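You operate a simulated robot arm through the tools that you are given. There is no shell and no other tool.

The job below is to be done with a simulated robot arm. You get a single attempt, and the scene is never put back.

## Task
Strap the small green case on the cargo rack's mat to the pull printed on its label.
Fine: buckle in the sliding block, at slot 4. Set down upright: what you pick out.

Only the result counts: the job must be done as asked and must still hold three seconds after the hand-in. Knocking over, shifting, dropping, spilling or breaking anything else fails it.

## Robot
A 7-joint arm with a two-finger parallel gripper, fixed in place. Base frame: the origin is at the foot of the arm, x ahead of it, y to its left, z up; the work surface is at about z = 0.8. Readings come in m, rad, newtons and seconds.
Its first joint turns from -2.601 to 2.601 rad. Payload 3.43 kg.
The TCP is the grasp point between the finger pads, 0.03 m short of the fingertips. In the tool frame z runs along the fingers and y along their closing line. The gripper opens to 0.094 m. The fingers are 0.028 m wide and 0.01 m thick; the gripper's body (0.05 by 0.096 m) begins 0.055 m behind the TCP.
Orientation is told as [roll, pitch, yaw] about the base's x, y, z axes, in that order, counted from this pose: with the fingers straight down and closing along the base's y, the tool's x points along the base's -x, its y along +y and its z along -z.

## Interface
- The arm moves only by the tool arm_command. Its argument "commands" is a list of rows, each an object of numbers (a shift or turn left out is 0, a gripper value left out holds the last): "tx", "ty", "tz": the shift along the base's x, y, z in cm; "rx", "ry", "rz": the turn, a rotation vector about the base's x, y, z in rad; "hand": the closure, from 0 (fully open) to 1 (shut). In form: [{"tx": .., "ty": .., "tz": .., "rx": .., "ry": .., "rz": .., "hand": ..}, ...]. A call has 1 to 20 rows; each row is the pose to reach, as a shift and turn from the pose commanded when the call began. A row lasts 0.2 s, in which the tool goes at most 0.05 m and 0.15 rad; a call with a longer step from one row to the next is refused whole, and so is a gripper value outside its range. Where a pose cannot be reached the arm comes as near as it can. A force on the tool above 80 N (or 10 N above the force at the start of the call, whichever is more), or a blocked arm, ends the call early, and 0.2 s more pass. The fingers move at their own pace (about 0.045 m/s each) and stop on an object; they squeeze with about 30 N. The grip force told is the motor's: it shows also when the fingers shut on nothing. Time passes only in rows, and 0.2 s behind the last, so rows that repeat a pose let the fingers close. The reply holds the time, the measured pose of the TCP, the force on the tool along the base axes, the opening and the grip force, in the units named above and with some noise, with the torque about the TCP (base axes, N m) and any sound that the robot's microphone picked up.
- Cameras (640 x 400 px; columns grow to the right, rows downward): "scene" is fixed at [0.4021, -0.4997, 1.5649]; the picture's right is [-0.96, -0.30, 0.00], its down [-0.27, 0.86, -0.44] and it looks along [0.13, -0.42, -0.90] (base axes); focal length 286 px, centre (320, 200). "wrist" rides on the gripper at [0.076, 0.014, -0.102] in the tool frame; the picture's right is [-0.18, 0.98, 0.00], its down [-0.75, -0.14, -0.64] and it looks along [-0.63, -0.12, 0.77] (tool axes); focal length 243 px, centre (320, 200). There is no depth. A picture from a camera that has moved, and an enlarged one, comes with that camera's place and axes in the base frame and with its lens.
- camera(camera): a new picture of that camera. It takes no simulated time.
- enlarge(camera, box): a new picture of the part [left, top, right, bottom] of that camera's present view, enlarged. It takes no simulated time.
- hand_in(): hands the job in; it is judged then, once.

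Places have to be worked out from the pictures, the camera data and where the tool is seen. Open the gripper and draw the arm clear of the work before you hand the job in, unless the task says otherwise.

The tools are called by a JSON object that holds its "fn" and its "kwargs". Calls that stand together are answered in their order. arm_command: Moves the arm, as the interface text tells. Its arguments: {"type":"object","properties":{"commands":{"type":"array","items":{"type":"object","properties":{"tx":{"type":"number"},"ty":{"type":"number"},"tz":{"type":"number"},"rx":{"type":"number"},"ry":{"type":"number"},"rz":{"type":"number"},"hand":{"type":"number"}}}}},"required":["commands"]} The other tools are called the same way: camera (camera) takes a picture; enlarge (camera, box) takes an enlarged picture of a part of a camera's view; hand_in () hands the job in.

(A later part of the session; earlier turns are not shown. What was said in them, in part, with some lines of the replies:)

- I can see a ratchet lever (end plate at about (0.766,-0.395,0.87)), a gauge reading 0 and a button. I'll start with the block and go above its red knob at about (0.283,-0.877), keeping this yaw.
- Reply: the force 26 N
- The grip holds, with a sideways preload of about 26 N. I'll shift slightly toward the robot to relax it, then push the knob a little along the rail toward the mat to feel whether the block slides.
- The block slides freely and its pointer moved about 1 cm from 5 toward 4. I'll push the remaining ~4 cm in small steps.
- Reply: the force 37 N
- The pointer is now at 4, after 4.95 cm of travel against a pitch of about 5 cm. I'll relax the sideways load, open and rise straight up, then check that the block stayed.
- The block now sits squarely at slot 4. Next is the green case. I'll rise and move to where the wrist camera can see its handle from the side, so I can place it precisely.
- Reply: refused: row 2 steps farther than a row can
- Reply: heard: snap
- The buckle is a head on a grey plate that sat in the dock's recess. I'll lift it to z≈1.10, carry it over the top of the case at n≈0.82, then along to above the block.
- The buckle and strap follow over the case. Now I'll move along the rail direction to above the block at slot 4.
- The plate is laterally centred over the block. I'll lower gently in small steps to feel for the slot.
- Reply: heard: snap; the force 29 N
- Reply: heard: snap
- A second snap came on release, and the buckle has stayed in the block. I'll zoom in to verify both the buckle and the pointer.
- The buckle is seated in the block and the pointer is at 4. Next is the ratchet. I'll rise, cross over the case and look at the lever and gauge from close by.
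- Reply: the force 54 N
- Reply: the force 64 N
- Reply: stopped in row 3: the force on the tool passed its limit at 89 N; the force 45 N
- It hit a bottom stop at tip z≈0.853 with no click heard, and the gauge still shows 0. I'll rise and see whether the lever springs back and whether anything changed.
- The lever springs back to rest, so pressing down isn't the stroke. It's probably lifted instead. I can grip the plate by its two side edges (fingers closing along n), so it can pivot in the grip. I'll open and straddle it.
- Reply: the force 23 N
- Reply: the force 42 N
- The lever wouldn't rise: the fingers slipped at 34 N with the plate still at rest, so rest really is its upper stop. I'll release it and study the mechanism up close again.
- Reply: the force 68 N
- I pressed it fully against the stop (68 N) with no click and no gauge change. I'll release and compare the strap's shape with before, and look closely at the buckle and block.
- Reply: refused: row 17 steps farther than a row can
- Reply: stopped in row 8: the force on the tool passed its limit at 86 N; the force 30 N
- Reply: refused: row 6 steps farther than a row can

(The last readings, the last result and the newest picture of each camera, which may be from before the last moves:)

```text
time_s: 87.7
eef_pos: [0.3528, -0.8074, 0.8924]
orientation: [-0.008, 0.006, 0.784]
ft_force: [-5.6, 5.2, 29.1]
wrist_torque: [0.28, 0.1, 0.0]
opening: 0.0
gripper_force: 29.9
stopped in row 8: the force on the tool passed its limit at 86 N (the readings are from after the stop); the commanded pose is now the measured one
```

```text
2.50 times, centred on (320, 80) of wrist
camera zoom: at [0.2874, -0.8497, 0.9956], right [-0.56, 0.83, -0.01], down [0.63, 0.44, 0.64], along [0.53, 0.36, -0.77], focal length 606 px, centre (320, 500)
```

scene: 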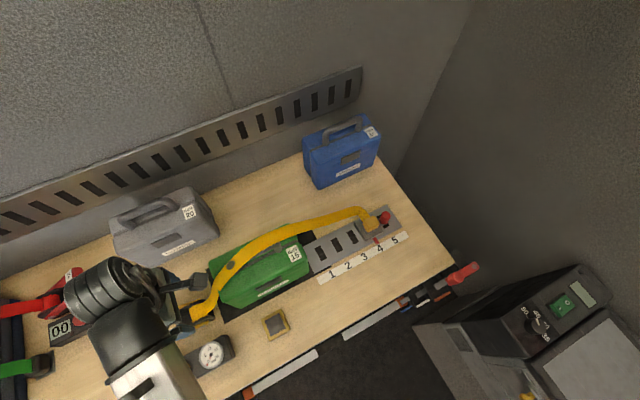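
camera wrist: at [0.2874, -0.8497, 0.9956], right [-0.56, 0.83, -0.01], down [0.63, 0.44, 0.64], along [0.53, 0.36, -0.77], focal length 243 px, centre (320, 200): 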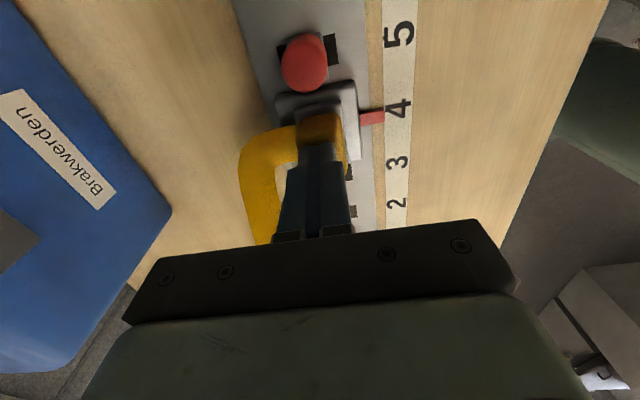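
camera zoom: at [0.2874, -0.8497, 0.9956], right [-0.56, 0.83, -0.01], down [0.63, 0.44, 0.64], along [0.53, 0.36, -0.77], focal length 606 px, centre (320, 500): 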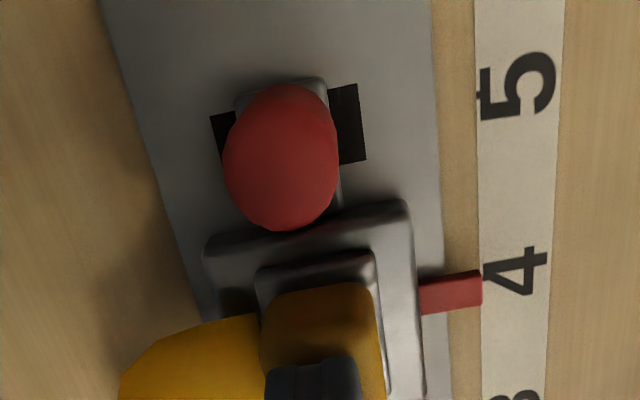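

The pointer is still at 4. One step was too long again, so I'll resend with the height change spread out.

{"fn": "arm_command", "kwargs": {"commands": [{"tz": 4.5, "rx": 0.0099, "ry": 0.0015}, {"tz": 9, "rx": 0.0099, "ry": 0.0015}, {"tz": 13.5, "rx": 0.0099, "ry": 0.0015}, {"tz": 18, "rx": 0.0099, "ry": 0.0015}, {"tz": 22.5, "rx": 0.0099, "ry": 0.0015}, {"tx": 3.3, "ty": 3.3, "tz": 22.8, "rx": 0.0099, "ry": 0.0015}, {"tx": 6.7, "ty": 6.7, "tz": 22.8, "rx": 0.0099, "ry": 0.0015}, {"tx": 10.1, "ty": 10.1, "tz": 22.8, "rx": 0.0099, "ry": 0.0015}, {"tx": 13.5, "ty": 13.5, "tz": 22.8, "rx": 0.0099, "ry": 0.0015}, {"tx": 16.9, "ty": 16.9, "tz": 22.8, "rx": 0.0099, "ry": 0.0015}, {"tx": 20.3, "ty": 20.3, "tz": 22.8, "rx": 0.0099, "ry": 0.0015}, {"tx": 23.7, "ty": 23.7, "tz": 22.8, "rx": 0.0099, "ry": 0.0015}, {"tx": 27.1, "ty": 27.1, "tz": 22.8, "rx": 0.0099, "ry": 0.0015}, {"tx": 30.5, "ty": 30.5, "tz": 22.8, "rx": 0.0099, "ry": 0.0015}, {"tx": 33.9, "ty": 33.9, "tz": 22.8, "rx": 0.0099, "ry": 0.0015}, {"tx": 37.3, "ty": 37.3, "tz": 22.8, "rx": 0.0099, "ry": 0.0015}, {"tx": 40.7, "ty": 40.7, "tz": 21, "rx": 0.0099, "ry": 0.0015}, {"tx": 40.9, "ty": 40.7, "tz": 17, "rx": 0.0099, "ry": 0.0015}, {"tx": 40.9, "ty": 40.7, "tz": 13, "rx": 0.0099, "ry": 0.0015}, {"tx": 40.9, "ty": 40.7, "tz": 11, "rx": 0.0099, "ry": 0.0015}]}}

{"fn": "camera", "kwargs": {"camera": "wrist"}}

{"fn": "enlarge", "kwargs": {"camera": "scene", "box": [100, 280, 260, 400]}}

```text
refused: row 17 steps farther than a row can; nothing moved
```

```text
taken
camera wrist: at [0.2874, -0.8497, 0.9956], right [-0.56, 0.83, -0.01], down [0.63, 0.44, 0.64], along [0.53, 0.36, -0.77], focal length 243 px, centre (320, 200)
```

wrist: 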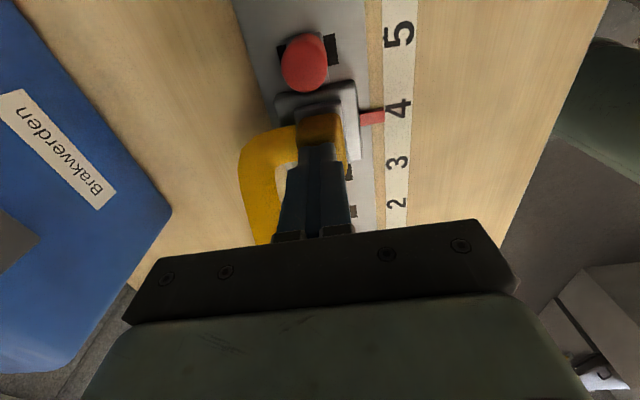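

```text
3.33 times, centred on (180, 340) of scene
camera zoom: at [0.4021, -0.4997, 1.5649], right [-0.96, -0.3, 0.0], down [-0.27, 0.86, -0.44], along [0.13, -0.42, -0.9], focal length 955 px, centre (787, -267)
```

zoom: 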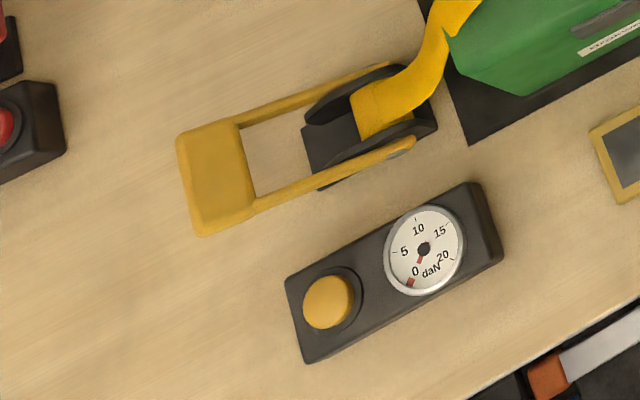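

I'll keep strictly to 3.2 cm per axis per row this time, in two parts.

{"fn": "arm_command", "kwargs": {"commands": [{"tz": 4.5, "rx": 0.0099, "ry": 0.0015}, {"tz": 9, "rx": 0.0099, "ry": 0.0015}, {"tz": 13.5, "rx": 0.0099, "ry": 0.0015}, {"tz": 18, "rx": 0.0099, "ry": 0.0015}, {"tz": 22.5, "rx": 0.0099, "ry": 0.0015}, {"tx": 3.2, "ty": 3.2, "tz": 22.5, "rx": 0.0099, "ry": 0.0015}, {"tx": 6.4, "ty": 6.4, "tz": 22.5, "rx": 0.0099, "ry": 0.0015}, {"tx": 9.6, "ty": 9.6, "tz": 22.5, "rx": 0.0099, "ry": 0.0015}, {"tx": 12.8, "ty": 12.8, "tz": 22.5, "rx": 0.0099, "ry": 0.0015}, {"tx": 16, "ty": 16, "tz": 22.5, "rx": 0.0099, "ry": 0.0015}, {"tx": 19.2, "ty": 19.2, "tz": 22.5, "rx": 0.0099, "ry": 0.0015}, {"tx": 22.4, "ty": 22.4, "tz": 22.5, "rx": 0.0099, "ry": 0.0015}, {"tx": 25.6, "ty": 25.6, "tz": 22.5, "rx": 0.0099, "ry": 0.0015}, {"tx": 28.8, "ty": 28.8, "tz": 22.5, "rx": 0.0099, "ry": 0.0015}, {"tx": 32, "ty": 32, "tz": 22.5, "rx": 0.0099, "ry": 0.0015}, {"tx": 35.2, "ty": 35.2, "tz": 22.5, "rx": 0.0099, "ry": 0.0015}, {"tx": 38.4, "ty": 38.4, "tz": 22.5, "rx": 0.0099, "ry": 0.0015}, {"tx": 40.9, "ty": 40.7, "tz": 20, "rx": 0.0099, "ry": 0.0015}, {"tx": 40.9, "ty": 40.7, "tz": 16, "rx": 0.0099, "ry": 0.0015}, {"tx": 40.9, "ty": 40.7, "tz": 12, "rx": 0.0099, "ry": 0.0015}]}}

{"fn": "camera", "kwargs": {"camera": "wrist"}}

{"fn": "enlarge", "kwargs": {"camera": "wrist", "box": [220, 0, 460, 180]}}

```text
time_s: 91.9
eef_pos: [0.7616, -0.4008, 1.0094]
orientation: [0.002, -0.001, 0.785]
ft_force: [0.3, 0.6, 0.1]
wrist_torque: [-0.02, -0.05, -0.01]
opening: 0.0
gripper_force: 29.9
```

```text
taken
camera wrist: at [0.6973, -0.4442, 1.112], right [-0.56, 0.83, 0.0], down [0.63, 0.43, 0.64], along [0.53, 0.36, -0.77], focal length 243 px, centre (320, 200)
```

wrist: 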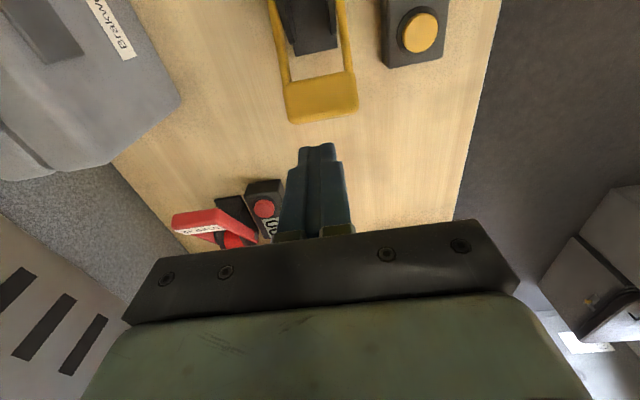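

```text
2.22 times, centred on (340, 90) of wrist
camera zoom: at [0.6973, -0.4442, 1.112], right [-0.56, 0.83, 0.0], down [0.63, 0.43, 0.64], along [0.53, 0.36, -0.77], focal length 539 px, centre (276, 444)
```

zoom: 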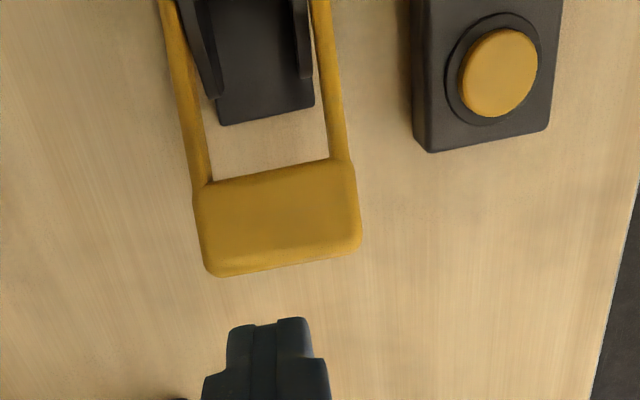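

The plate is in fact at s≈0.245, z≈0.89, so its stroke is about 4 cm. I'll press at its centre with one slow full stroke, hold at the bottom, and look.

{"fn": "arm_command", "kwargs": {"commands": [{"tx": -0.3, "ty": -0.3, "tz": -4}, {"tx": -0.3, "ty": -0.3, "tz": -8}, {"tx": -0.3, "ty": -0.3, "tz": -9}, {"tx": -0.3, "ty": -0.3, "tz": -10}, {"tx": -0.3, "ty": -0.3, "tz": -11}, {"tx": -0.3, "ty": -0.3, "tz": -12}, {"tx": -0.3, "ty": -0.3, "tz": -12.6}, {"tx": -0.3, "ty": -0.3, "tz": -12.9}, {"tx": -0.3, "ty": -0.3, "tz": -13.1}, {"tx": -0.3, "ty": -0.3, "tz": -13.1}, {"tx": -0.3, "ty": -0.3, "tz": -13.1}]}}

{"fn": "enlarge", "kwargs": {"camera": "scene", "box": [100, 280, 260, 400]}}

{"fn": "camera", "kwargs": {"camera": "wrist"}}

```text
time_s: 94.3
eef_pos: [0.7591, -0.4043, 0.8814]
orientation: [-0.002, -0.006, 0.784]
ft_force: [4.7, -3.1, 45.0]
wrist_torque: [0.37, -0.6, -0.08]
opening: 0.0005
gripper_force: 30.0
```

```text
3.33 times, centred on (180, 340) of scene
camera zoom: at [0.4021, -0.4997, 1.5649], right [-0.96, -0.3, 0.0], down [-0.27, 0.86, -0.44], along [0.13, -0.42, -0.9], focal length 955 px, centre (787, -267)
```

zoom: 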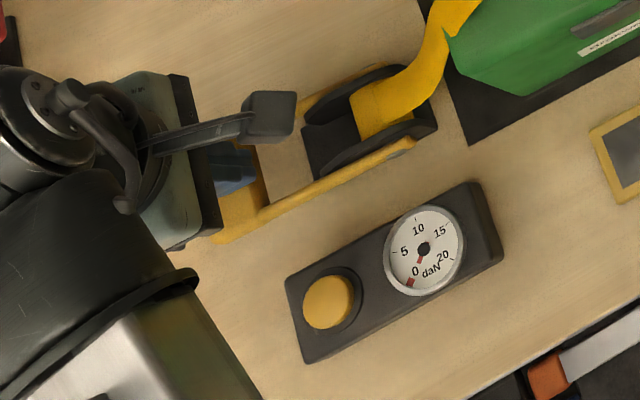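

```text
taken
camera wrist: at [0.6938, -0.4476, 0.9838], right [-0.56, 0.83, 0.0], down [0.63, 0.43, 0.64], along [0.53, 0.36, -0.76], focal length 243 px, centre (320, 200)
```

wrist: 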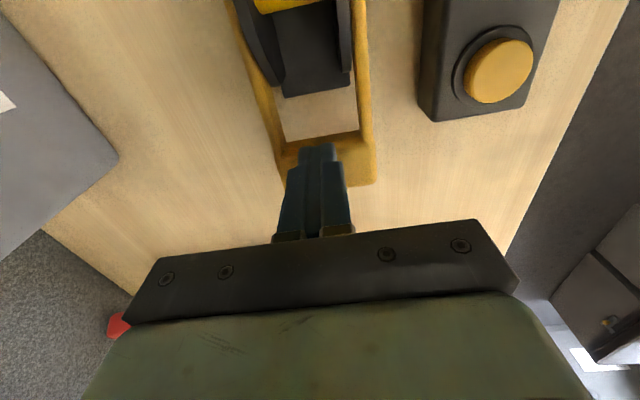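

Three full strokes brought no sound and no gauge change, so the strap circuit probably isn't closed. The last snap came while I pulled up slightly with the grip still shut (the arm is stiff, so that was about 20 N), which may have popped the buckle out of its latch. I'll go back and re-seat it.

{"fn": "arm_command", "kwargs": {"commands": [{"tz": 2}, {"tz": 6}, {"tz": 10}, {"tz": 14}, {"tz": 18}, {"tz": 22}, {"tx": -3.2, "ty": -3.2, "tz": 23}, {"tx": -6.4, "ty": -6.4, "tz": 23}, {"tx": -9.6, "ty": -9.6, "tz": 23}, {"tx": -12.8, "ty": -12.8, "tz": 23}, {"tx": -16, "ty": -16, "tz": 23}, {"tx": -19.2, "ty": -19.2, "tz": 23}, {"tx": -22.4, "ty": -22.4, "tz": 23}, {"tx": -25.6, "ty": -25.6, "tz": 23}, {"tx": -28.8, "ty": -28.8, "tz": 23}, {"tx": -32, "ty": -32, "tz": 23}, {"tx": -35.2, "ty": -35.2, "tz": 23}, {"tx": -38.4, "ty": -38.4, "tz": 23}, {"tx": -40.7, "ty": -40.3, "tz": 20}, {"tx": -40.7, "ty": -40.3, "tz": 16}]}}

{"fn": "camera", "kwargs": {"camera": "scene"}}

```text
time_s: 98.5
eef_pos: [0.3515, -0.8076, 1.0385]
orientation: [0.001, -0.002, 0.784]
ft_force: [-0.7, 0.0, 0.5]
wrist_torque: [-0.01, 0.01, 0.03]
opening: 0.0
gripper_force: 29.8
```

```text
taken
```

scene: 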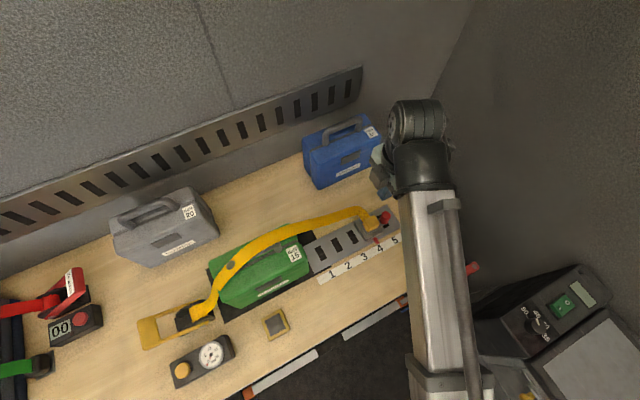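

I'm above the buckle again. I'll open to 7 cm and go down to the same grip height as before.

{"fn": "arm_command", "kwargs": {"commands": [{"tx": 0.07, "ty": 0.09, "tz": -3, "hand": 0.25}, {"tx": 0.07, "ty": 0.09, "tz": -6, "hand": 0.25}, {"tx": 0.07, "ty": 0.09, "tz": -9, "hand": 0.25}, {"tx": 0.07, "ty": 0.09, "tz": -12, "hand": 0.25}, {"tx": 0.07, "ty": 0.09, "tz": -15, "hand": 0.25}, {"tx": 0.07, "ty": 0.09, "tz": -17, "hand": 0.25}, {"tx": 0.07, "ty": 0.09, "tz": -18.1, "hand": 0.25}, {"tx": 0.07, "ty": 0.09, "tz": -18.1, "hand": 0.25}]}}

{"fn": "enlarge", "kwargs": {"camera": "wrist", "box": [200, 60, 440, 240]}}

```text
time_s: 100.3
eef_pos: [0.3534, -0.8059, 0.8589]
orientation: [0.001, -0.003, 0.784]
ft_force: [-1.3, -0.3, 1.0]
wrist_torque: [0.05, 0.01, 0.02]
opening: 0.0704
gripper_force: 0.1
```

```text
2.22 times, centred on (320, 150) of wrist
camera zoom: at [0.2881, -0.8502, 0.9609], right [-0.56, 0.83, 0.0], down [0.63, 0.43, 0.64], along [0.53, 0.36, -0.77], focal length 539 px, centre (320, 311)
```

zoom: 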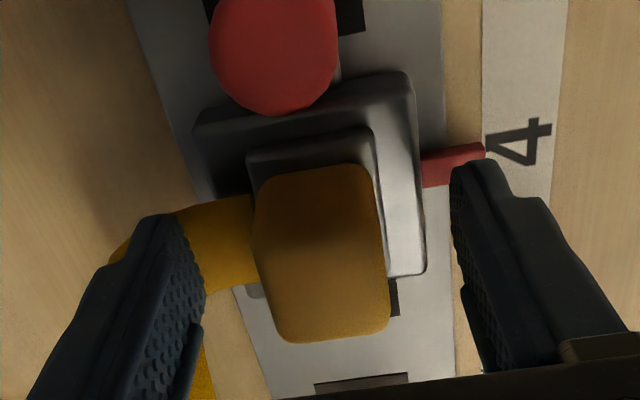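

The head is well centred between the fingers. I'll close on it and listen for a snap.

{"fn": "arm_command", "kwargs": {"commands": [{"hand": 1}, {"hand": 1}, {"hand": 1}, {"hand": 1}, {"hand": 1}]}}

```text
time_s: 101.5
eef_pos: [0.3535, -0.8064, 0.8583]
orientation: [0.002, -0.001, 0.785]
ft_force: [-0.1, 0.1, 0.8]
wrist_torque: [-0.04, 0.0, 0.0]
opening: 0.0339
gripper_force: 30.0
```

There was no snap and no side load, so the buckle is loose in the block rather than latched. I'll push it down gently until it snaps in again.

{"fn": "arm_command", "kwargs": {"commands": [{"tz": -0.1}, {"tz": -0.2}, {"tz": -0.3}, {"tz": -0.3}]}}

```text
time_s: 102.5
eef_pos: [0.352, -0.8077, 0.855]
orientation: [0.001, -0.003, 0.783]
ft_force: [3.6, -3.5, 23.8]
wrist_torque: [-0.06, -0.07, 0.0]
opening: 0.0338
gripper_force: 30.3
```

It's pressed to 24 N with no snap. I'll pull up 3 mm gently to see whether it's held or free.

{"fn": "arm_command", "kwargs": {"commands": [{"tz": 0.1}, {"tz": 0.2}, {"tz": 0.35}, {"tz": 0.35}]}}

```text
time_s: 103.5
eef_pos: [0.3526, -0.8067, 0.8585]
orientation: [0.003, -0.001, 0.784]
ft_force: [0.3, -0.8, -0.5]
wrist_torque: [0.0, 0.03, -0.03]
opening: 0.0341
gripper_force: 30.3
```

It's free, so it really had come unlatched. I'll lift it about 3 cm clear and insert it again from above.

{"fn": "arm_command", "kwargs": {"commands": [{"tz": 1}, {"tz": 2}, {"tz": 3.2}, {"tz": 3.2}]}}

{"fn": "enlarge", "kwargs": {"camera": "wrist", "box": [200, 40, 440, 220]}}

{"fn": "enlarge", "kwargs": {"camera": "scene", "box": [340, 190, 420, 250]}}

```text
time_s: 104.5
eef_pos: [0.3523, -0.8067, 0.8902]
orientation: [0.001, -0.001, 0.782]
ft_force: [-0.8, 0.3, -1.4]
wrist_torque: [0.02, -0.01, 0.02]
opening: 0.0337
gripper_force: 30.1
```

```text
2.22 times, centred on (320, 130) of wrist
camera zoom: at [0.2877, -0.8498, 0.993], right [-0.56, 0.83, 0.0], down [0.63, 0.43, 0.64], along [0.53, 0.36, -0.77], focal length 539 px, centre (320, 356)
```

zoom: 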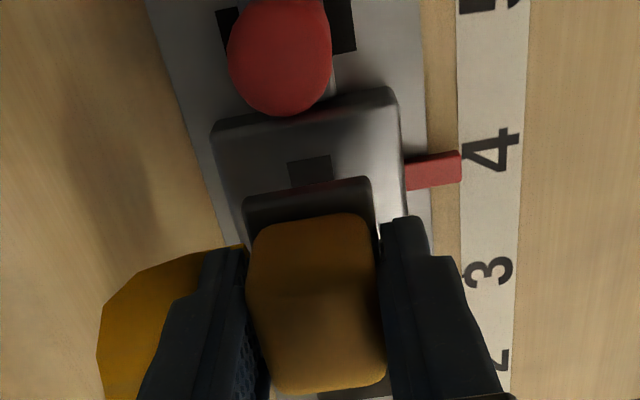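

```text
6.67 times, centred on (380, 220) of scene
camera zoom: at [0.4021, -0.4997, 1.5649], right [-0.96, -0.3, 0.0], down [-0.27, 0.86, -0.44], along [0.13, -0.42, -0.9], focal length 1910 px, centre (-80, 67)
```

zoom: 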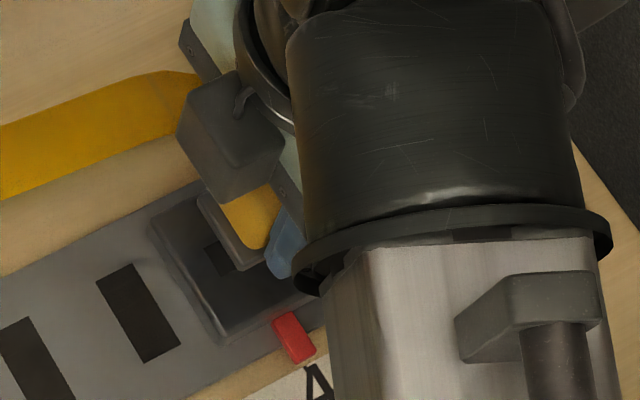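

The buckle came out cleanly. I'll re-insert it slowly from above as before, and after the snap I'll open without any upward pull.

{"fn": "arm_command", "kwargs": {"commands": [{"tz": -1}, {"tz": -2}, {"tz": -2.6}, {"tz": -2.9}, {"tz": -3.1}, {"tz": -3.3}, {"tz": -3.45}, {"tz": -3.45}]}}

```text
time_s: 106.3
eef_pos: [0.3528, -0.8056, 0.8541]
orientation: [0.002, -0.001, 0.783]
ft_force: [0.1, -0.6, 1.8]
wrist_torque: [-0.06, -0.03, 0.0]
opening: 0.0339
gripper_force: 30.2
```

It's at z 0.854 with hardly any force, deeper than before. I'll keep lowering in half-millimetre steps.

{"fn": "arm_command", "kwargs": {"commands": [{"tz": -0.05}, {"tz": -0.1}, {"tz": -0.15}, {"tz": -0.2}, {"tz": -0.2}]}}

```text
time_s: 107.5
eef_pos: [0.3531, -0.8071, 0.8537]
orientation: [0.002, -0.003, 0.783]
ft_force: [6.6, -4.3, 24.3]
wrist_torque: [-0.09, -0.12, 0.0]
opening: 0.0339
gripper_force: 30.0
heard: snap
```

It snapped at about 24 N. I'll relax only 1 mm, so I'm still pressing lightly, and open in place without pulling.

{"fn": "arm_command", "kwargs": {"commands": [{"tz": 0.1}, {"tz": 0.1}]}}

```text
time_s: 108.1
eef_pos: [0.3522, -0.8079, 0.8543]
orientation: [0.002, -0.003, 0.784]
ft_force: [8.8, -5.8, 11.8]
wrist_torque: [-0.29, -0.12, -0.05]
opening: 0.0337
gripper_force: 30.3
```

There's still 12 N down and about 10 N of side load. I'll trim 1 mm outward and half a millimetre up to unload it, and check before opening.

{"fn": "arm_command", "kwargs": {"commands": [{"tx": 0.06, "ty": -0.06, "tz": 0.05}, {"tx": 0.06, "ty": -0.06, "tz": 0.05}]}}

```text
time_s: 108.7
eef_pos: [0.3519, -0.8067, 0.8552]
orientation: [0.002, -0.003, 0.784]
ft_force: [0.1, -0.4, -0.7]
wrist_torque: [0.02, -0.02, -0.04]
opening: 0.0337
gripper_force: 29.6
heard: snap
```

That small relief popped it out again with a snap, so it only stays latched if I release the grip while still pressing down. I'll press until it snaps and then open in place.

{"fn": "arm_command", "kwargs": {"commands": [{"tz": -0.1}, {"tz": -0.15}, {"tz": -0.2}, {"tz": -0.25}, {"tz": -0.25}]}}

```text
time_s: 109.9
eef_pos: [0.3532, -0.8073, 0.854]
orientation: [0.002, -0.001, 0.783]
ft_force: [-0.9, 1.2, 19.6]
wrist_torque: [0.04, 0.02, 0.0]
opening: 0.0338
gripper_force: 30.1
```

It's at 19.6 N with little side load and no snap yet. A touch more.

{"fn": "arm_command", "kwargs": {"commands": [{"tz": -0.05}, {"tz": -0.1}, {"tz": -0.1}]}}

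```text
time_s: 110.7
eef_pos: [0.3522, -0.8072, 0.8511]
orientation: [0.003, -0.002, 0.784]
ft_force: [-0.1, -0.7, 24.7]
wrist_torque: [-0.04, 0.05, 0.02]
opening: 0.0338
gripper_force: 29.6
```

No snap at 25 N. I can't tell whether the last snap was it locking or releasing, so I'll raise in small steps and read the force to see if the block now holds it.

{"fn": "arm_command", "kwargs": {"commands": [{"tz": 0.2}, {"tz": 0.35}, {"tz": 0.35}]}}

{"fn": "arm_command", "kwargs": {"commands": [{"tz": 0.07}, {"tz": 0.07}]}}

```text
time_s: 111.5
eef_pos: [0.3534, -0.8073, 0.8556]
orientation: [0.003, -0.002, 0.782]
ft_force: [0.9, -0.1, -1.2]
wrist_torque: [-0.03, -0.03, 0.0]
opening: 0.0336
gripper_force: 30.1
```

```text
time_s: 112.1
eef_pos: [0.3534, -0.8075, 0.8556]
orientation: [0.0, -0.002, 0.785]
ft_force: [0.2, -0.3, -0.4]
wrist_torque: [0.02, -0.02, -0.03]
opening: 0.0339
gripper_force: 30.2
```

It's free again. It seems to re-arm only after being lifted clear, so I'll lift it 3 cm, insert, press until the snap, and this time open while still pressing.

{"fn": "arm_command", "kwargs": {"commands": [{"tz": 1}, {"tz": 2}, {"tz": 3}, {"tz": 3}, {"tz": 2}, {"tz": 1}, {"tz": 0.4}, {"tz": 0.1}, {"tz": 0.0}]}}

```text
time_s: 114.1
eef_pos: [0.3528, -0.8075, 0.8557]
orientation: [0.003, -0.001, 0.784]
ft_force: [0.5, 0.4, -0.8]
wrist_torque: [0.01, 0.0, 0.01]
opening: 0.0337
gripper_force: 30.3
```

Back at the entry height with no force. Now I'll press in small steps.

{"fn": "arm_command", "kwargs": {"commands": [{"tz": -0.1}, {"tz": -0.15}, {"tz": -0.2}, {"tz": -0.2}]}}

```text
time_s: 115.1
eef_pos: [0.3538, -0.8062, 0.8551]
orientation: [0.0, -0.003, 0.783]
ft_force: [-0.4, -1.1, -0.6]
wrist_torque: [0.02, 0.01, 0.01]
opening: 0.0338
gripper_force: 30.3
```

{"fn": "arm_command", "kwargs": {"commands": [{"tz": -0.1}, {"tz": -0.15}, {"tz": -0.2}, {"tz": -0.2}]}}

```text
time_s: 116.1
eef_pos: [0.353, -0.8069, 0.8523]
orientation: [0.0, -0.004, 0.782]
ft_force: [0.0, 1.5, 9.0]
wrist_torque: [0.01, -0.01, 0.03]
opening: 0.0338
gripper_force: 30.0
```

Contact is building (9 N). I'll keep pressing in small steps until it snaps.

{"fn": "arm_command", "kwargs": {"commands": [{"tz": -0.05}, {"tz": -0.1}, {"tz": -0.15}, {"tz": -0.15}]}}

```text
time_s: 117.1
eef_pos: [0.3531, -0.8079, 0.8522]
orientation: [0.001, 0.0, 0.784]
ft_force: [-1.6, 1.6, 34.8]
wrist_torque: [-0.05, 0.1, -0.01]
opening: 0.034
gripper_force: 30.5
```

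At 35 N there's still no snap, although it snapped twice before at about 1 mm smaller n. I'll look at how the buckle sits before adjusting.

{"fn": "enlarge", "kwargs": {"camera": "wrist", "box": [200, 60, 440, 240]}}

{"fn": "enlarge", "kwargs": {"camera": "scene", "box": [330, 180, 430, 260]}}

```text
2.22 times, centred on (320, 150) of wrist
camera zoom: at [0.2883, -0.8501, 0.9551], right [-0.56, 0.83, 0.0], down [0.63, 0.43, 0.64], along [0.53, 0.36, -0.77], focal length 539 px, centre (320, 311)
```

zoom: 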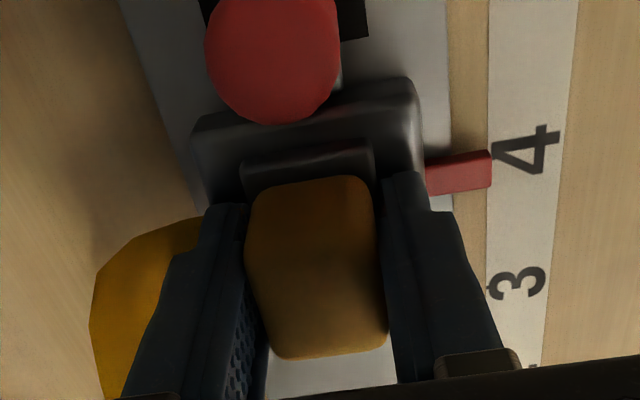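

```text
5.00 times, centred on (380, 220) of scene
camera zoom: at [0.4021, -0.4997, 1.5649], right [-0.96, -0.3, 0.0], down [-0.27, 0.86, -0.44], along [0.13, -0.42, -0.9], focal length 1433 px, centre (20, 100)
```

zoom: 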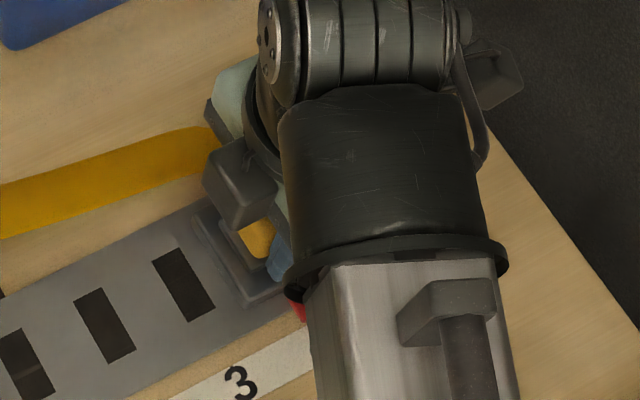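

The buckle is centred on the block in both views. Perhaps it must be lifted higher to re-arm, so I'll lift it 6 cm and come straight down again at this same place.

{"fn": "arm_command", "kwargs": {"commands": [{"tz": 1.5}, {"tz": 3}, {"tz": 4.5}, {"tz": 6}, {"tz": 6}, {"tz": 4.5}, {"tz": 3}, {"tz": 1.5}, {"tz": 0.8}, {"tz": 0.4}, {"tz": 0.1}, {"tz": 0.1}]}}

{"fn": "arm_command", "kwargs": {"commands": [{"tz": -0.05}, {"tz": -0.1}, {"tz": -0.15}, {"tz": -0.2}, {"tz": -0.2}]}}

```text
time_s: 119.7
eef_pos: [0.3524, -0.8073, 0.8524]
orientation: [0.001, -0.002, 0.784]
ft_force: [-2.2, 3.8, 13.7]
wrist_torque: [-0.02, 0.01, -0.01]
opening: 0.0336
gripper_force: 30.4
heard: snap
```

```text
time_s: 120.9
eef_pos: [0.3528, -0.8069, 0.8513]
orientation: [-0.002, -0.002, 0.784]
ft_force: [-0.9, 0.9, 55.5]
wrist_torque: [0.4, 0.33, -0.06]
opening: 0.0339
gripper_force: 29.7
```

That re-armed and snapped on insertion (side load nearly 0). I'm pressing with 55 N now, so I'll ease to roughly 25 N and open the fingers in place, still pressing.

{"fn": "arm_command", "kwargs": {"commands": [{"tz": 0.1}]}}

```text
time_s: 121.3
eef_pos: [0.3523, -0.8077, 0.853]
orientation: [0.0, -0.001, 0.783]
ft_force: [-0.8, 1.5, 49.1]
wrist_torque: [-0.1, 0.13, -0.1]
opening: 0.0338
gripper_force: 29.7
```

Still 49 N and no snap-out. I'll open the fingers now, holding the height.

{"fn": "arm_command", "kwargs": {"commands": [{"tz": 0.05, "hand": 0.6}, {"tz": 0.05, "hand": 0.4}, {"tz": 0.05, "hand": 0.3}, {"tz": 0.05, "hand": 0.25}, {"tz": 0.05, "hand": 0.25}]}}

```text
time_s: 122.5
eef_pos: [0.3509, -0.804, 0.8519]
orientation: [0.006, -0.003, 0.784]
ft_force: [-20.8, 23.2, 31.9]
wrist_torque: [-0.31, 0.2, -0.38]
opening: 0.0521
gripper_force: 0.0
```

The fingers let go without any snap; they're just dragging on the block top from the downward press. I'll raise slightly to free them, finish opening, and then rise straight up.

{"fn": "arm_command", "kwargs": {"commands": [{"tz": 0.1, "hand": 0.25}, {"tz": 0.2, "hand": 0.25}, {"tz": 0.3, "hand": 0.25}, {"tz": 0.3, "hand": 0.25}]}}

{"fn": "enlarge", "kwargs": {"camera": "wrist", "box": [200, 60, 440, 240]}}

```text
time_s: 123.5
eef_pos: [0.3532, -0.8065, 0.8533]
orientation: [0.002, -0.002, 0.784]
ft_force: [-0.7, -0.4, 0.0]
wrist_torque: [0.02, -0.01, 0.03]
opening: 0.0703
gripper_force: 0.1
```

```text
2.22 times, centred on (320, 150) of wrist
camera zoom: at [0.2887, -0.8509, 0.9568], right [-0.56, 0.83, 0.0], down [0.63, 0.43, 0.64], along [0.53, 0.36, -0.77], focal length 539 px, centre (320, 311)
```

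zoom: 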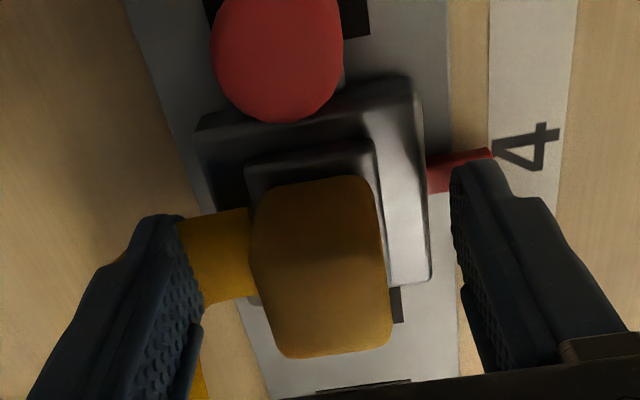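

The fingers are open, there was no snap, and the buckle is in place. I'll rise straight up and listen.

{"fn": "arm_command", "kwargs": {"commands": [{"tz": 2, "hand": 0.25}, {"tz": 5, "hand": 0.25}, {"tz": 9, "hand": 0.25}, {"tz": 13, "hand": 0.25}, {"tz": 17, "hand": 0.25}, {"tz": 17, "hand": 0.25}]}}

{"fn": "camera", "kwargs": {"camera": "wrist"}}

{"fn": "enlarge", "kwargs": {"camera": "wrist", "box": [240, 10, 400, 130]}}

{"fn": "enlarge", "kwargs": {"camera": "scene", "box": [180, 180, 400, 340]}}

```text
time_s: 124.9
eef_pos: [0.3529, -0.8072, 1.0239]
orientation: [0.003, -0.001, 0.783]
ft_force: [1.1, -0.2, -0.5]
wrist_torque: [0.0, 0.01, 0.01]
opening: 0.0705
gripper_force: 0.0
```

```text
taken
camera wrist: at [0.289, -0.8511, 1.1273], right [-0.56, 0.83, 0.0], down [0.63, 0.43, 0.64], along [0.53, 0.36, -0.77], focal length 243 px, centre (320, 200)
```

wrist: 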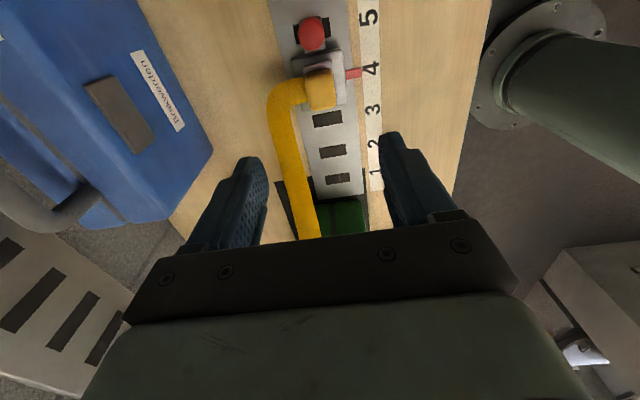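

```text
3.33 times, centred on (320, 70) of wrist
camera zoom: at [0.289, -0.8511, 1.1273], right [-0.56, 0.83, 0.0], down [0.63, 0.43, 0.64], along [0.53, 0.36, -0.77], focal length 809 px, centre (320, 633)
```

zoom: 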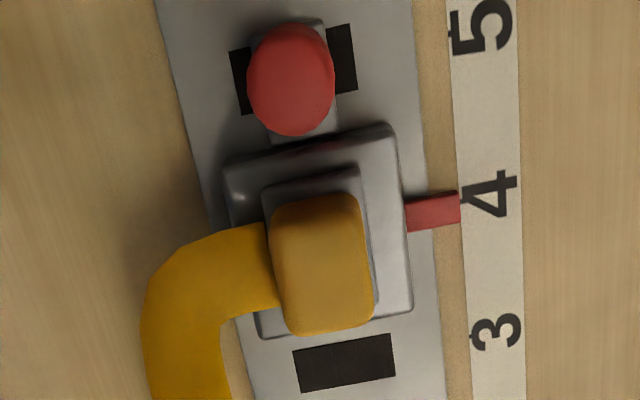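

```text
2.50 times, centred on (290, 260) of scene
camera zoom: at [0.4021, -0.4997, 1.5649], right [-0.96, -0.3, 0.0], down [-0.27, 0.86, -0.44], along [0.13, -0.42, -0.9], focal length 716 px, centre (395, 50)
```

zoom: 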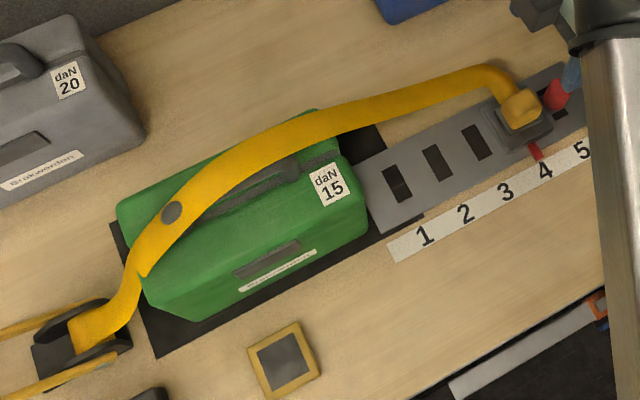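

The buckle now stays latched and the pointer is at 4. I'll go back to the lever with closed fingers.

{"fn": "arm_command", "kwargs": {"commands": [{"tz": 4.5, "hand": 1}, {"tz": 9, "hand": 1}, {"tx": 3.2, "ty": 3.2, "tz": 10, "hand": 1}, {"tx": 6.4, "ty": 6.4, "tz": 10, "hand": 1}, {"tx": 9.6, "ty": 9.6, "tz": 10, "hand": 1}, {"tx": 12.8, "ty": 12.8, "tz": 10, "hand": 1}, {"tx": 16, "ty": 16, "tz": 10, "hand": 1}, {"tx": 19.2, "ty": 19.2, "tz": 10, "hand": 1}, {"tx": 22.4, "ty": 22.4, "tz": 10, "hand": 1}, {"tx": 25.6, "ty": 25.6, "tz": 10, "hand": 1}, {"tx": 28.8, "ty": 28.8, "tz": 10, "hand": 1}, {"tx": 32, "ty": 32, "tz": 10, "hand": 1}, {"tx": 35.2, "ty": 35.2, "tz": 10, "hand": 1}, {"tx": 38.4, "ty": 38.4, "tz": 10, "hand": 1}, {"tx": 40.4, "ty": 40.3, "tz": 7, "hand": 1}, {"tx": 40.4, "ty": 40.3, "tz": 3, "hand": 1}, {"tx": 40.4, "ty": 40.3, "tz": -1, "hand": 1}, {"tx": 40.4, "ty": 40.3, "tz": -5, "hand": 1}, {"tx": 40.4, "ty": 40.3, "tz": -7, "hand": 1}, {"tx": 40.4, "ty": 40.3, "tz": -7, "hand": 1}]}}

{"fn": "camera", "kwargs": {"camera": "wrist"}}

```text
time_s: 129.1
eef_pos: [0.7574, -0.4045, 0.9533]
orientation: [0.003, 0.001, 0.783]
ft_force: [-0.3, -0.3, 0.6]
wrist_torque: [0.01, -0.02, 0.0]
opening: 0.0
gripper_force: 30.0
```

```text
taken
camera wrist: at [0.6926, -0.4472, 1.0569], right [-0.56, 0.83, 0.0], down [0.63, 0.43, 0.64], along [0.53, 0.36, -0.77], focal length 243 px, centre (320, 200)
```

wrist: 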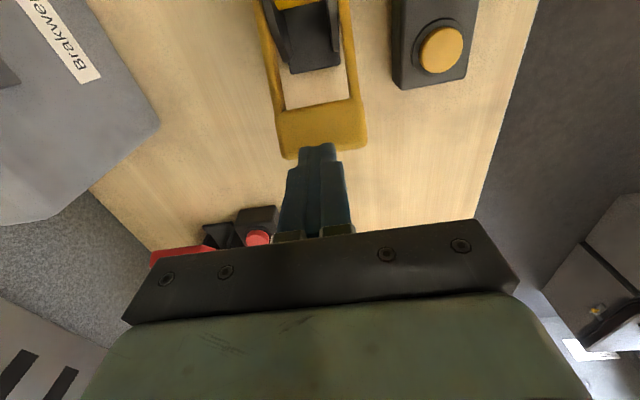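

I'm above the plate. I'll make one slow press, listening for a click, and watch the gauge.

{"fn": "arm_command", "kwargs": {"commands": [{"tz": -2}, {"tz": -3}, {"tz": -4}, {"tz": -5}, {"tz": -6}, {"tz": -6.8}, {"tz": -7.1}, {"tz": -7.1}]}}

{"fn": "enlarge", "kwargs": {"camera": "scene", "box": [100, 280, 260, 400]}}

```text
time_s: 130.9
eef_pos: [0.7569, -0.4048, 0.8843]
orientation: [0.002, -0.003, 0.786]
ft_force: [0.3, 0.6, 2.1]
wrist_torque: [0.04, -0.01, 0.02]
opening: 0.0001
gripper_force: 30.1
```

```text
3.33 times, centred on (180, 340) of scene
camera zoom: at [0.4021, -0.4997, 1.5649], right [-0.96, -0.3, 0.0], down [-0.27, 0.86, -0.44], along [0.13, -0.42, -0.9], focal length 955 px, centre (787, -267)
```

zoom: 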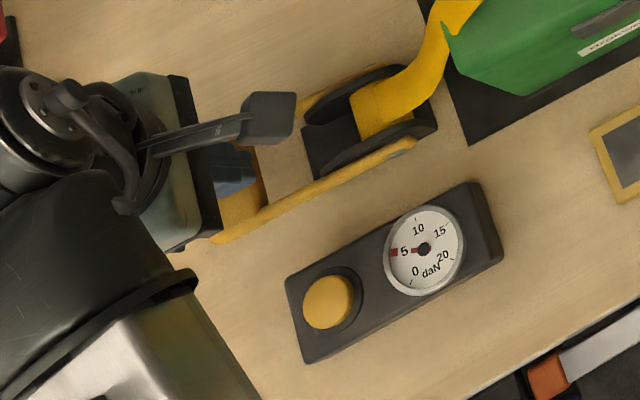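

The gauge moved, so the latch was the problem. I'll zoom in on the dial.

{"fn": "enlarge", "kwargs": {"camera": "scene", "box": [190, 335, 232, 375]}}

{"fn": "enlarge", "kwargs": {"camera": "scene", "box": [180, 180, 400, 340]}}

```text
10.00 times, centred on (211, 355) of scene
camera zoom: at [0.4021, -0.4997, 1.5649], right [-0.96, -0.3, 0.0], down [-0.27, 0.86, -0.44], along [0.13, -0.42, -0.9], focal length 2866 px, centre (1410, -1350)
```

zoom: 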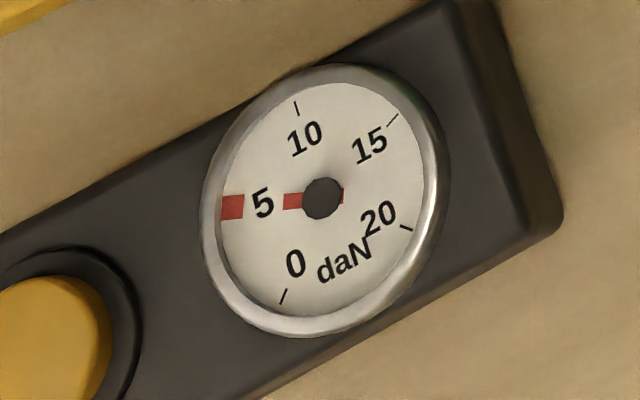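

```text
2.50 times, centred on (290, 260) of scene
camera zoom: at [0.4021, -0.4997, 1.5649], right [-0.96, -0.3, 0.0], down [-0.27, 0.86, -0.44], along [0.13, -0.42, -0.9], focal length 716 px, centre (395, 50)
```

zoom: 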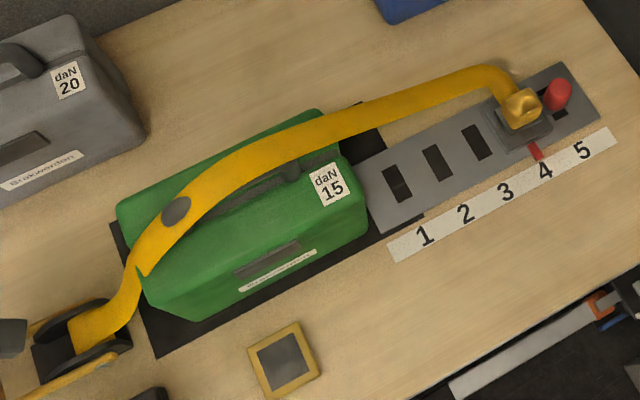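

The needle works out to 5.0 daN with the lever pressed. I'll release the lever fully and see whether the reading holds.

{"fn": "arm_command", "kwargs": {"commands": [{"tz": 1}, {"tz": 2.5}, {"tz": 4.5}, {"tz": 7.1}, {"tz": 7.1}]}}

{"fn": "enlarge", "kwargs": {"camera": "scene", "box": [190, 335, 232, 375]}}

{"fn": "enlarge", "kwargs": {"camera": "scene", "box": [100, 280, 260, 400]}}

```text
time_s: 132.1
eef_pos: [0.7556, -0.4046, 0.954]
orientation: [0.002, -0.001, 0.783]
ft_force: [0.5, 0.2, -0.6]
wrist_torque: [0.0, 0.02, 0.02]
opening: 0.0
gripper_force: 30.2
```

```text
10.00 times, centred on (211, 355) of scene
camera zoom: at [0.4021, -0.4997, 1.5649], right [-0.96, -0.3, 0.0], down [-0.27, 0.86, -0.44], along [0.13, -0.42, -0.9], focal length 2866 px, centre (1410, -1350)
```

zoom: 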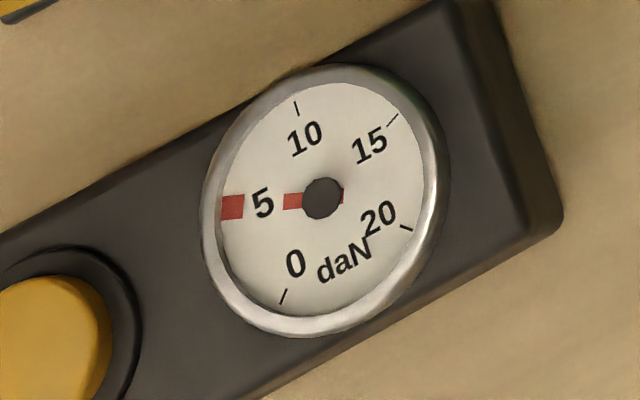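

```text
3.33 times, centred on (180, 340) of scene
camera zoom: at [0.4021, -0.4997, 1.5649], right [-0.96, -0.3, 0.0], down [-0.27, 0.86, -0.44], along [0.13, -0.42, -0.9], focal length 955 px, centre (787, -267)
```

zoom: 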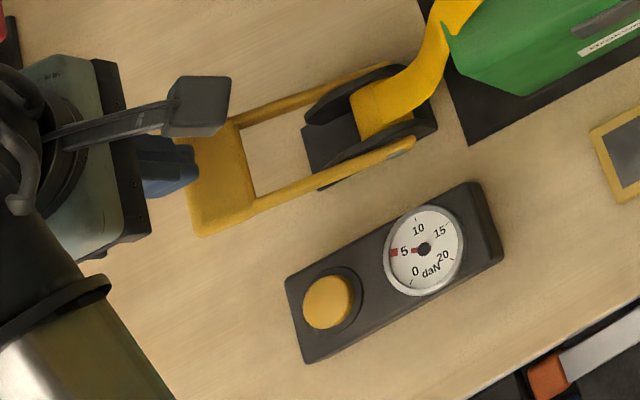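

It holds at 5 daN. I'll make a second, identical stroke and read it again.

{"fn": "arm_command", "kwargs": {"commands": [{"tz": -2}, {"tz": -3}, {"tz": -4}, {"tz": -5}, {"tz": -6}, {"tz": -6.8}, {"tz": -7.1}, {"tz": -7.1}]}}

{"fn": "enlarge", "kwargs": {"camera": "scene", "box": [190, 335, 232, 375]}}

```text
time_s: 133.9
eef_pos: [0.7569, -0.4044, 0.8827]
orientation: [0.001, -0.002, 0.784]
ft_force: [1.0, 0.3, 2.1]
wrist_torque: [0.03, -0.06, -0.01]
opening: 0.0001
gripper_force: 30.0
```

```text
10.00 times, centred on (211, 355) of scene
camera zoom: at [0.4021, -0.4997, 1.5649], right [-0.96, -0.3, 0.0], down [-0.27, 0.86, -0.44], along [0.13, -0.42, -0.9], focal length 2866 px, centre (1410, -1350)
```

zoom: 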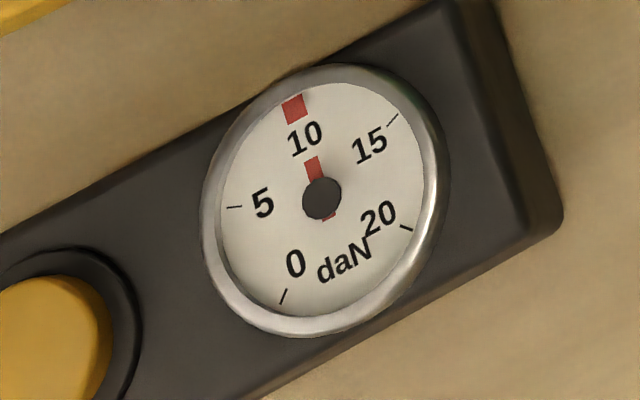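

It's now exactly 10 daN, so each stroke adds 5. I'll release fully, check, and make a third stroke.

{"fn": "arm_command", "kwargs": {"commands": [{"tz": 1}, {"tz": 2.5}, {"tz": 4.5}, {"tz": 7.1}, {"tz": 7.1}]}}

{"fn": "enlarge", "kwargs": {"camera": "scene", "box": [190, 335, 232, 375]}}

{"fn": "enlarge", "kwargs": {"camera": "scene", "box": [180, 180, 400, 340]}}

```text
time_s: 135.1
eef_pos: [0.757, -0.4051, 0.9546]
orientation: [0.002, -0.001, 0.784]
ft_force: [0.3, 0.3, -0.4]
wrist_torque: [-0.02, 0.0, 0.03]
opening: 0.0
gripper_force: 30.1
```

```text
10.00 times, centred on (211, 355) of scene
camera zoom: at [0.4021, -0.4997, 1.5649], right [-0.96, -0.3, 0.0], down [-0.27, 0.86, -0.44], along [0.13, -0.42, -0.9], focal length 2866 px, centre (1410, -1350)
```

zoom: 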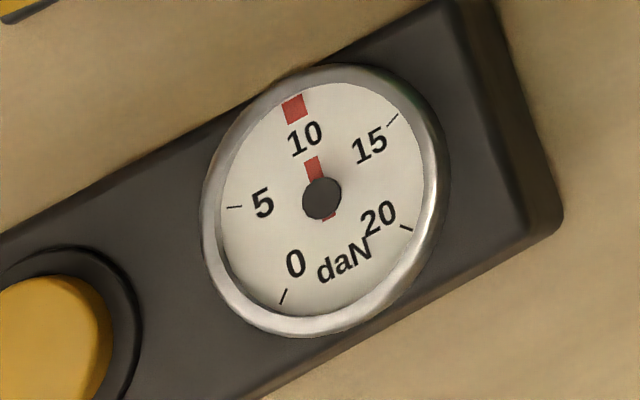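

```text
2.50 times, centred on (290, 260) of scene
camera zoom: at [0.4021, -0.4997, 1.5649], right [-0.96, -0.3, 0.0], down [-0.27, 0.86, -0.44], along [0.13, -0.42, -0.9], focal length 716 px, centre (395, 50)
```

zoom: 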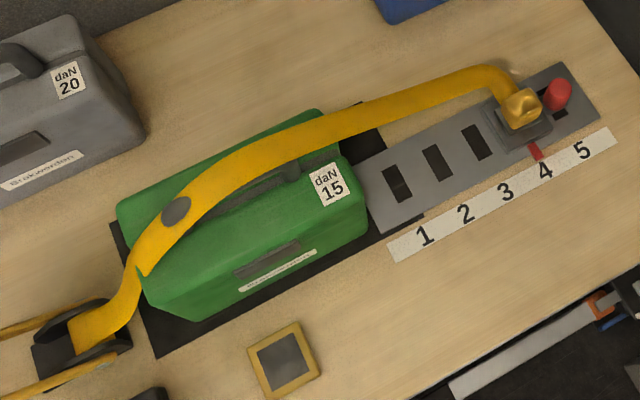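

It holds at 10 daN, with case, block and buckle unchanged. Now the third stroke.

{"fn": "arm_command", "kwargs": {"commands": [{"tz": -2}, {"tz": -3}, {"tz": -4}, {"tz": -5}, {"tz": -6}, {"tz": -6.8}, {"tz": -7.1}, {"tz": -7.1}]}}

{"fn": "enlarge", "kwargs": {"camera": "scene", "box": [190, 335, 232, 375]}}

```text
time_s: 136.9
eef_pos: [0.757, -0.4051, 0.8825]
orientation: [0.002, -0.001, 0.783]
ft_force: [0.7, 1.1, 1.0]
wrist_torque: [0.01, -0.02, 0.01]
opening: 0.0
gripper_force: 30.0
```

```text
10.00 times, centred on (211, 355) of scene
camera zoom: at [0.4021, -0.4997, 1.5649], right [-0.96, -0.3, 0.0], down [-0.27, 0.86, -0.44], along [0.13, -0.42, -0.9], focal length 2866 px, centre (1410, -1350)
```

zoom: 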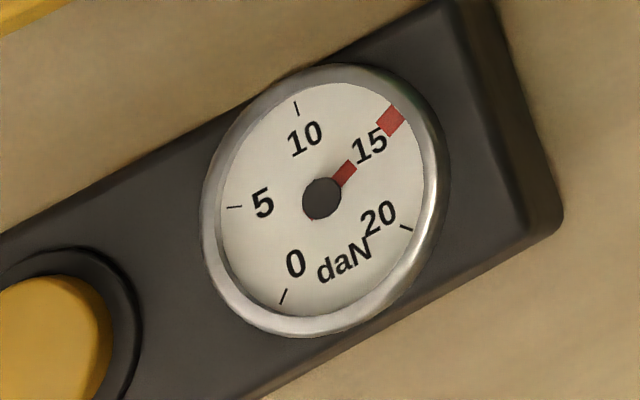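

The gauge reads 15 daN. I'll rise straight off the lever, open the gripper while high, and check the whole scene.

{"fn": "arm_command", "kwargs": {"commands": [{"tz": 1}, {"tz": 2.5}, {"tz": 4.5}, {"tz": 8}, {"tz": 12}, {"tz": 16}, {"tz": 20}, {"tz": 24, "hand": 0}, {"tz": 27, "hand": 0}, {"tz": 27, "hand": 0}, {"tz": 27, "hand": 0}, {"tz": 27, "hand": 0}]}}

{"fn": "camera", "kwargs": {"camera": "scene"}}

{"fn": "enlarge", "kwargs": {"camera": "scene", "box": [190, 335, 232, 375]}}

{"fn": "enlarge", "kwargs": {"camera": "scene", "box": [180, 180, 400, 340]}}

```text
time_s: 139.5
eef_pos: [0.757, -0.4048, 1.1531]
orientation: [0.003, -0.002, 0.784]
ft_force: [-0.7, -0.6, 1.0]
wrist_torque: [0.0, 0.0, 0.01]
opening: 0.094
gripper_force: 0.1
```

```text
taken
```

scene: 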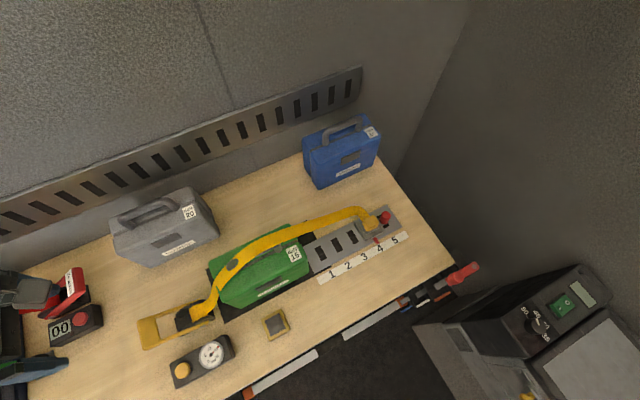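

```text
10.00 times, centred on (211, 355) of scene
camera zoom: at [0.4021, -0.4997, 1.5649], right [-0.96, -0.3, 0.0], down [-0.27, 0.86, -0.44], along [0.13, -0.42, -0.9], focal length 2866 px, centre (1410, -1350)
```

zoom: 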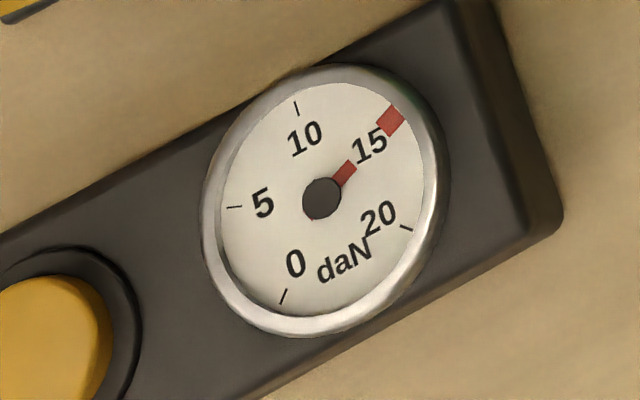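

```text
2.50 times, centred on (290, 260) of scene
camera zoom: at [0.4021, -0.4997, 1.5649], right [-0.96, -0.3, 0.0], down [-0.27, 0.86, -0.44], along [0.13, -0.42, -0.9], focal length 716 px, centre (395, 50)
```

zoom: 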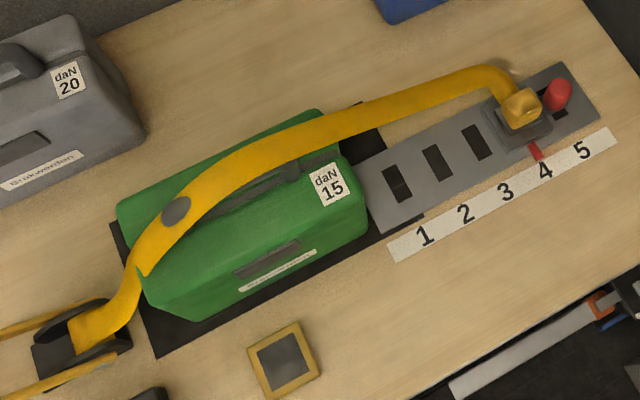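

The gauge holds 15 daN, the case stands upright on the mat and the strap runs to the block. One last close check of the pointer, while I draw the arm a little higher.

{"fn": "arm_command", "kwargs": {"commands": [{"tz": 2}, {"tz": 4}, {"tz": 4}, {"tz": 4}, {"tz": 4}, {"tz": 4}]}}

{"fn": "enlarge", "kwargs": {"camera": "scene", "box": [340, 190, 420, 250]}}

{"fn": "enlarge", "kwargs": {"camera": "scene", "box": [0, 240, 250, 400]}}

```text
time_s: 140.9
eef_pos: [0.7575, -0.4053, 1.1916]
orientation: [-0.01, -0.006, 0.784]
ft_force: [0.3, 0.4, -1.3]
wrist_torque: [0.0, 0.02, 0.01]
opening: 0.0941
gripper_force: 0.0
```

```text
6.67 times, centred on (380, 220) of scene
camera zoom: at [0.4021, -0.4997, 1.5649], right [-0.96, -0.3, 0.0], down [-0.27, 0.86, -0.44], along [0.13, -0.42, -0.9], focal length 1910 px, centre (-80, 67)
```

zoom: 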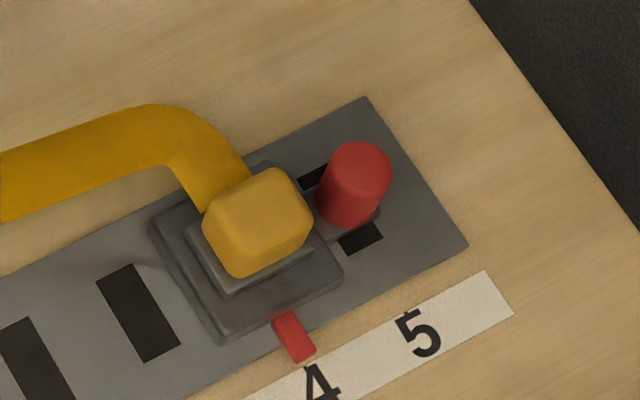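

```text
2.50 times, centred on (125, 320) of scene
camera zoom: at [0.4021, -0.4997, 1.5649], right [-0.96, -0.3, 0.0], down [-0.27, 0.86, -0.44], along [0.13, -0.42, -0.9], focal length 716 px, centre (808, -100)
```

zoom: 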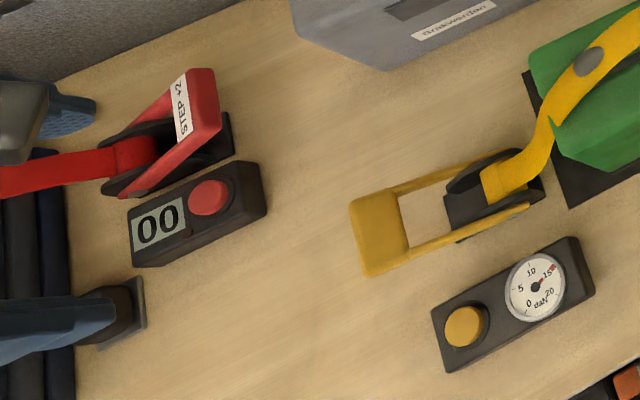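

Everything checks out: the pointer is at 4, the buckle is latched in the block, the gauge is at 15 daN, the case is upright on the mat and nothing else has moved. The gripper is open and well clear, so I'm handing in.

{"fn": "hand_in", "kwargs": {}}

```text
The job is handed in.
```

I strapped the green case on the mat to the 15 daN printed on its label, and the job is handed in.

- **Case:** it stands upright on the mat, clear of the end of the rail.
- **Buckle:** it is latched in the sliding block, with the block's pointer at slot 4. The first insertion did not hold, so I re-seated it. The latch only stays in if the gripper lets go while still pressing down.
- **Pull:** three lever strokes of 5 daN each took the gauge to 15. It still read 15 after the lever was released and the arm had pulled back.
- **Surroundings:** I saw nothing else moved or knocked over in the last pictures. The gripper is open and the arm is well above the work.

The arm hit its force limit three times: once when it appeared to touch itself while I was looking around, once against the lever's lower stop, and once pressing on the buckle. None of these left any visible change.
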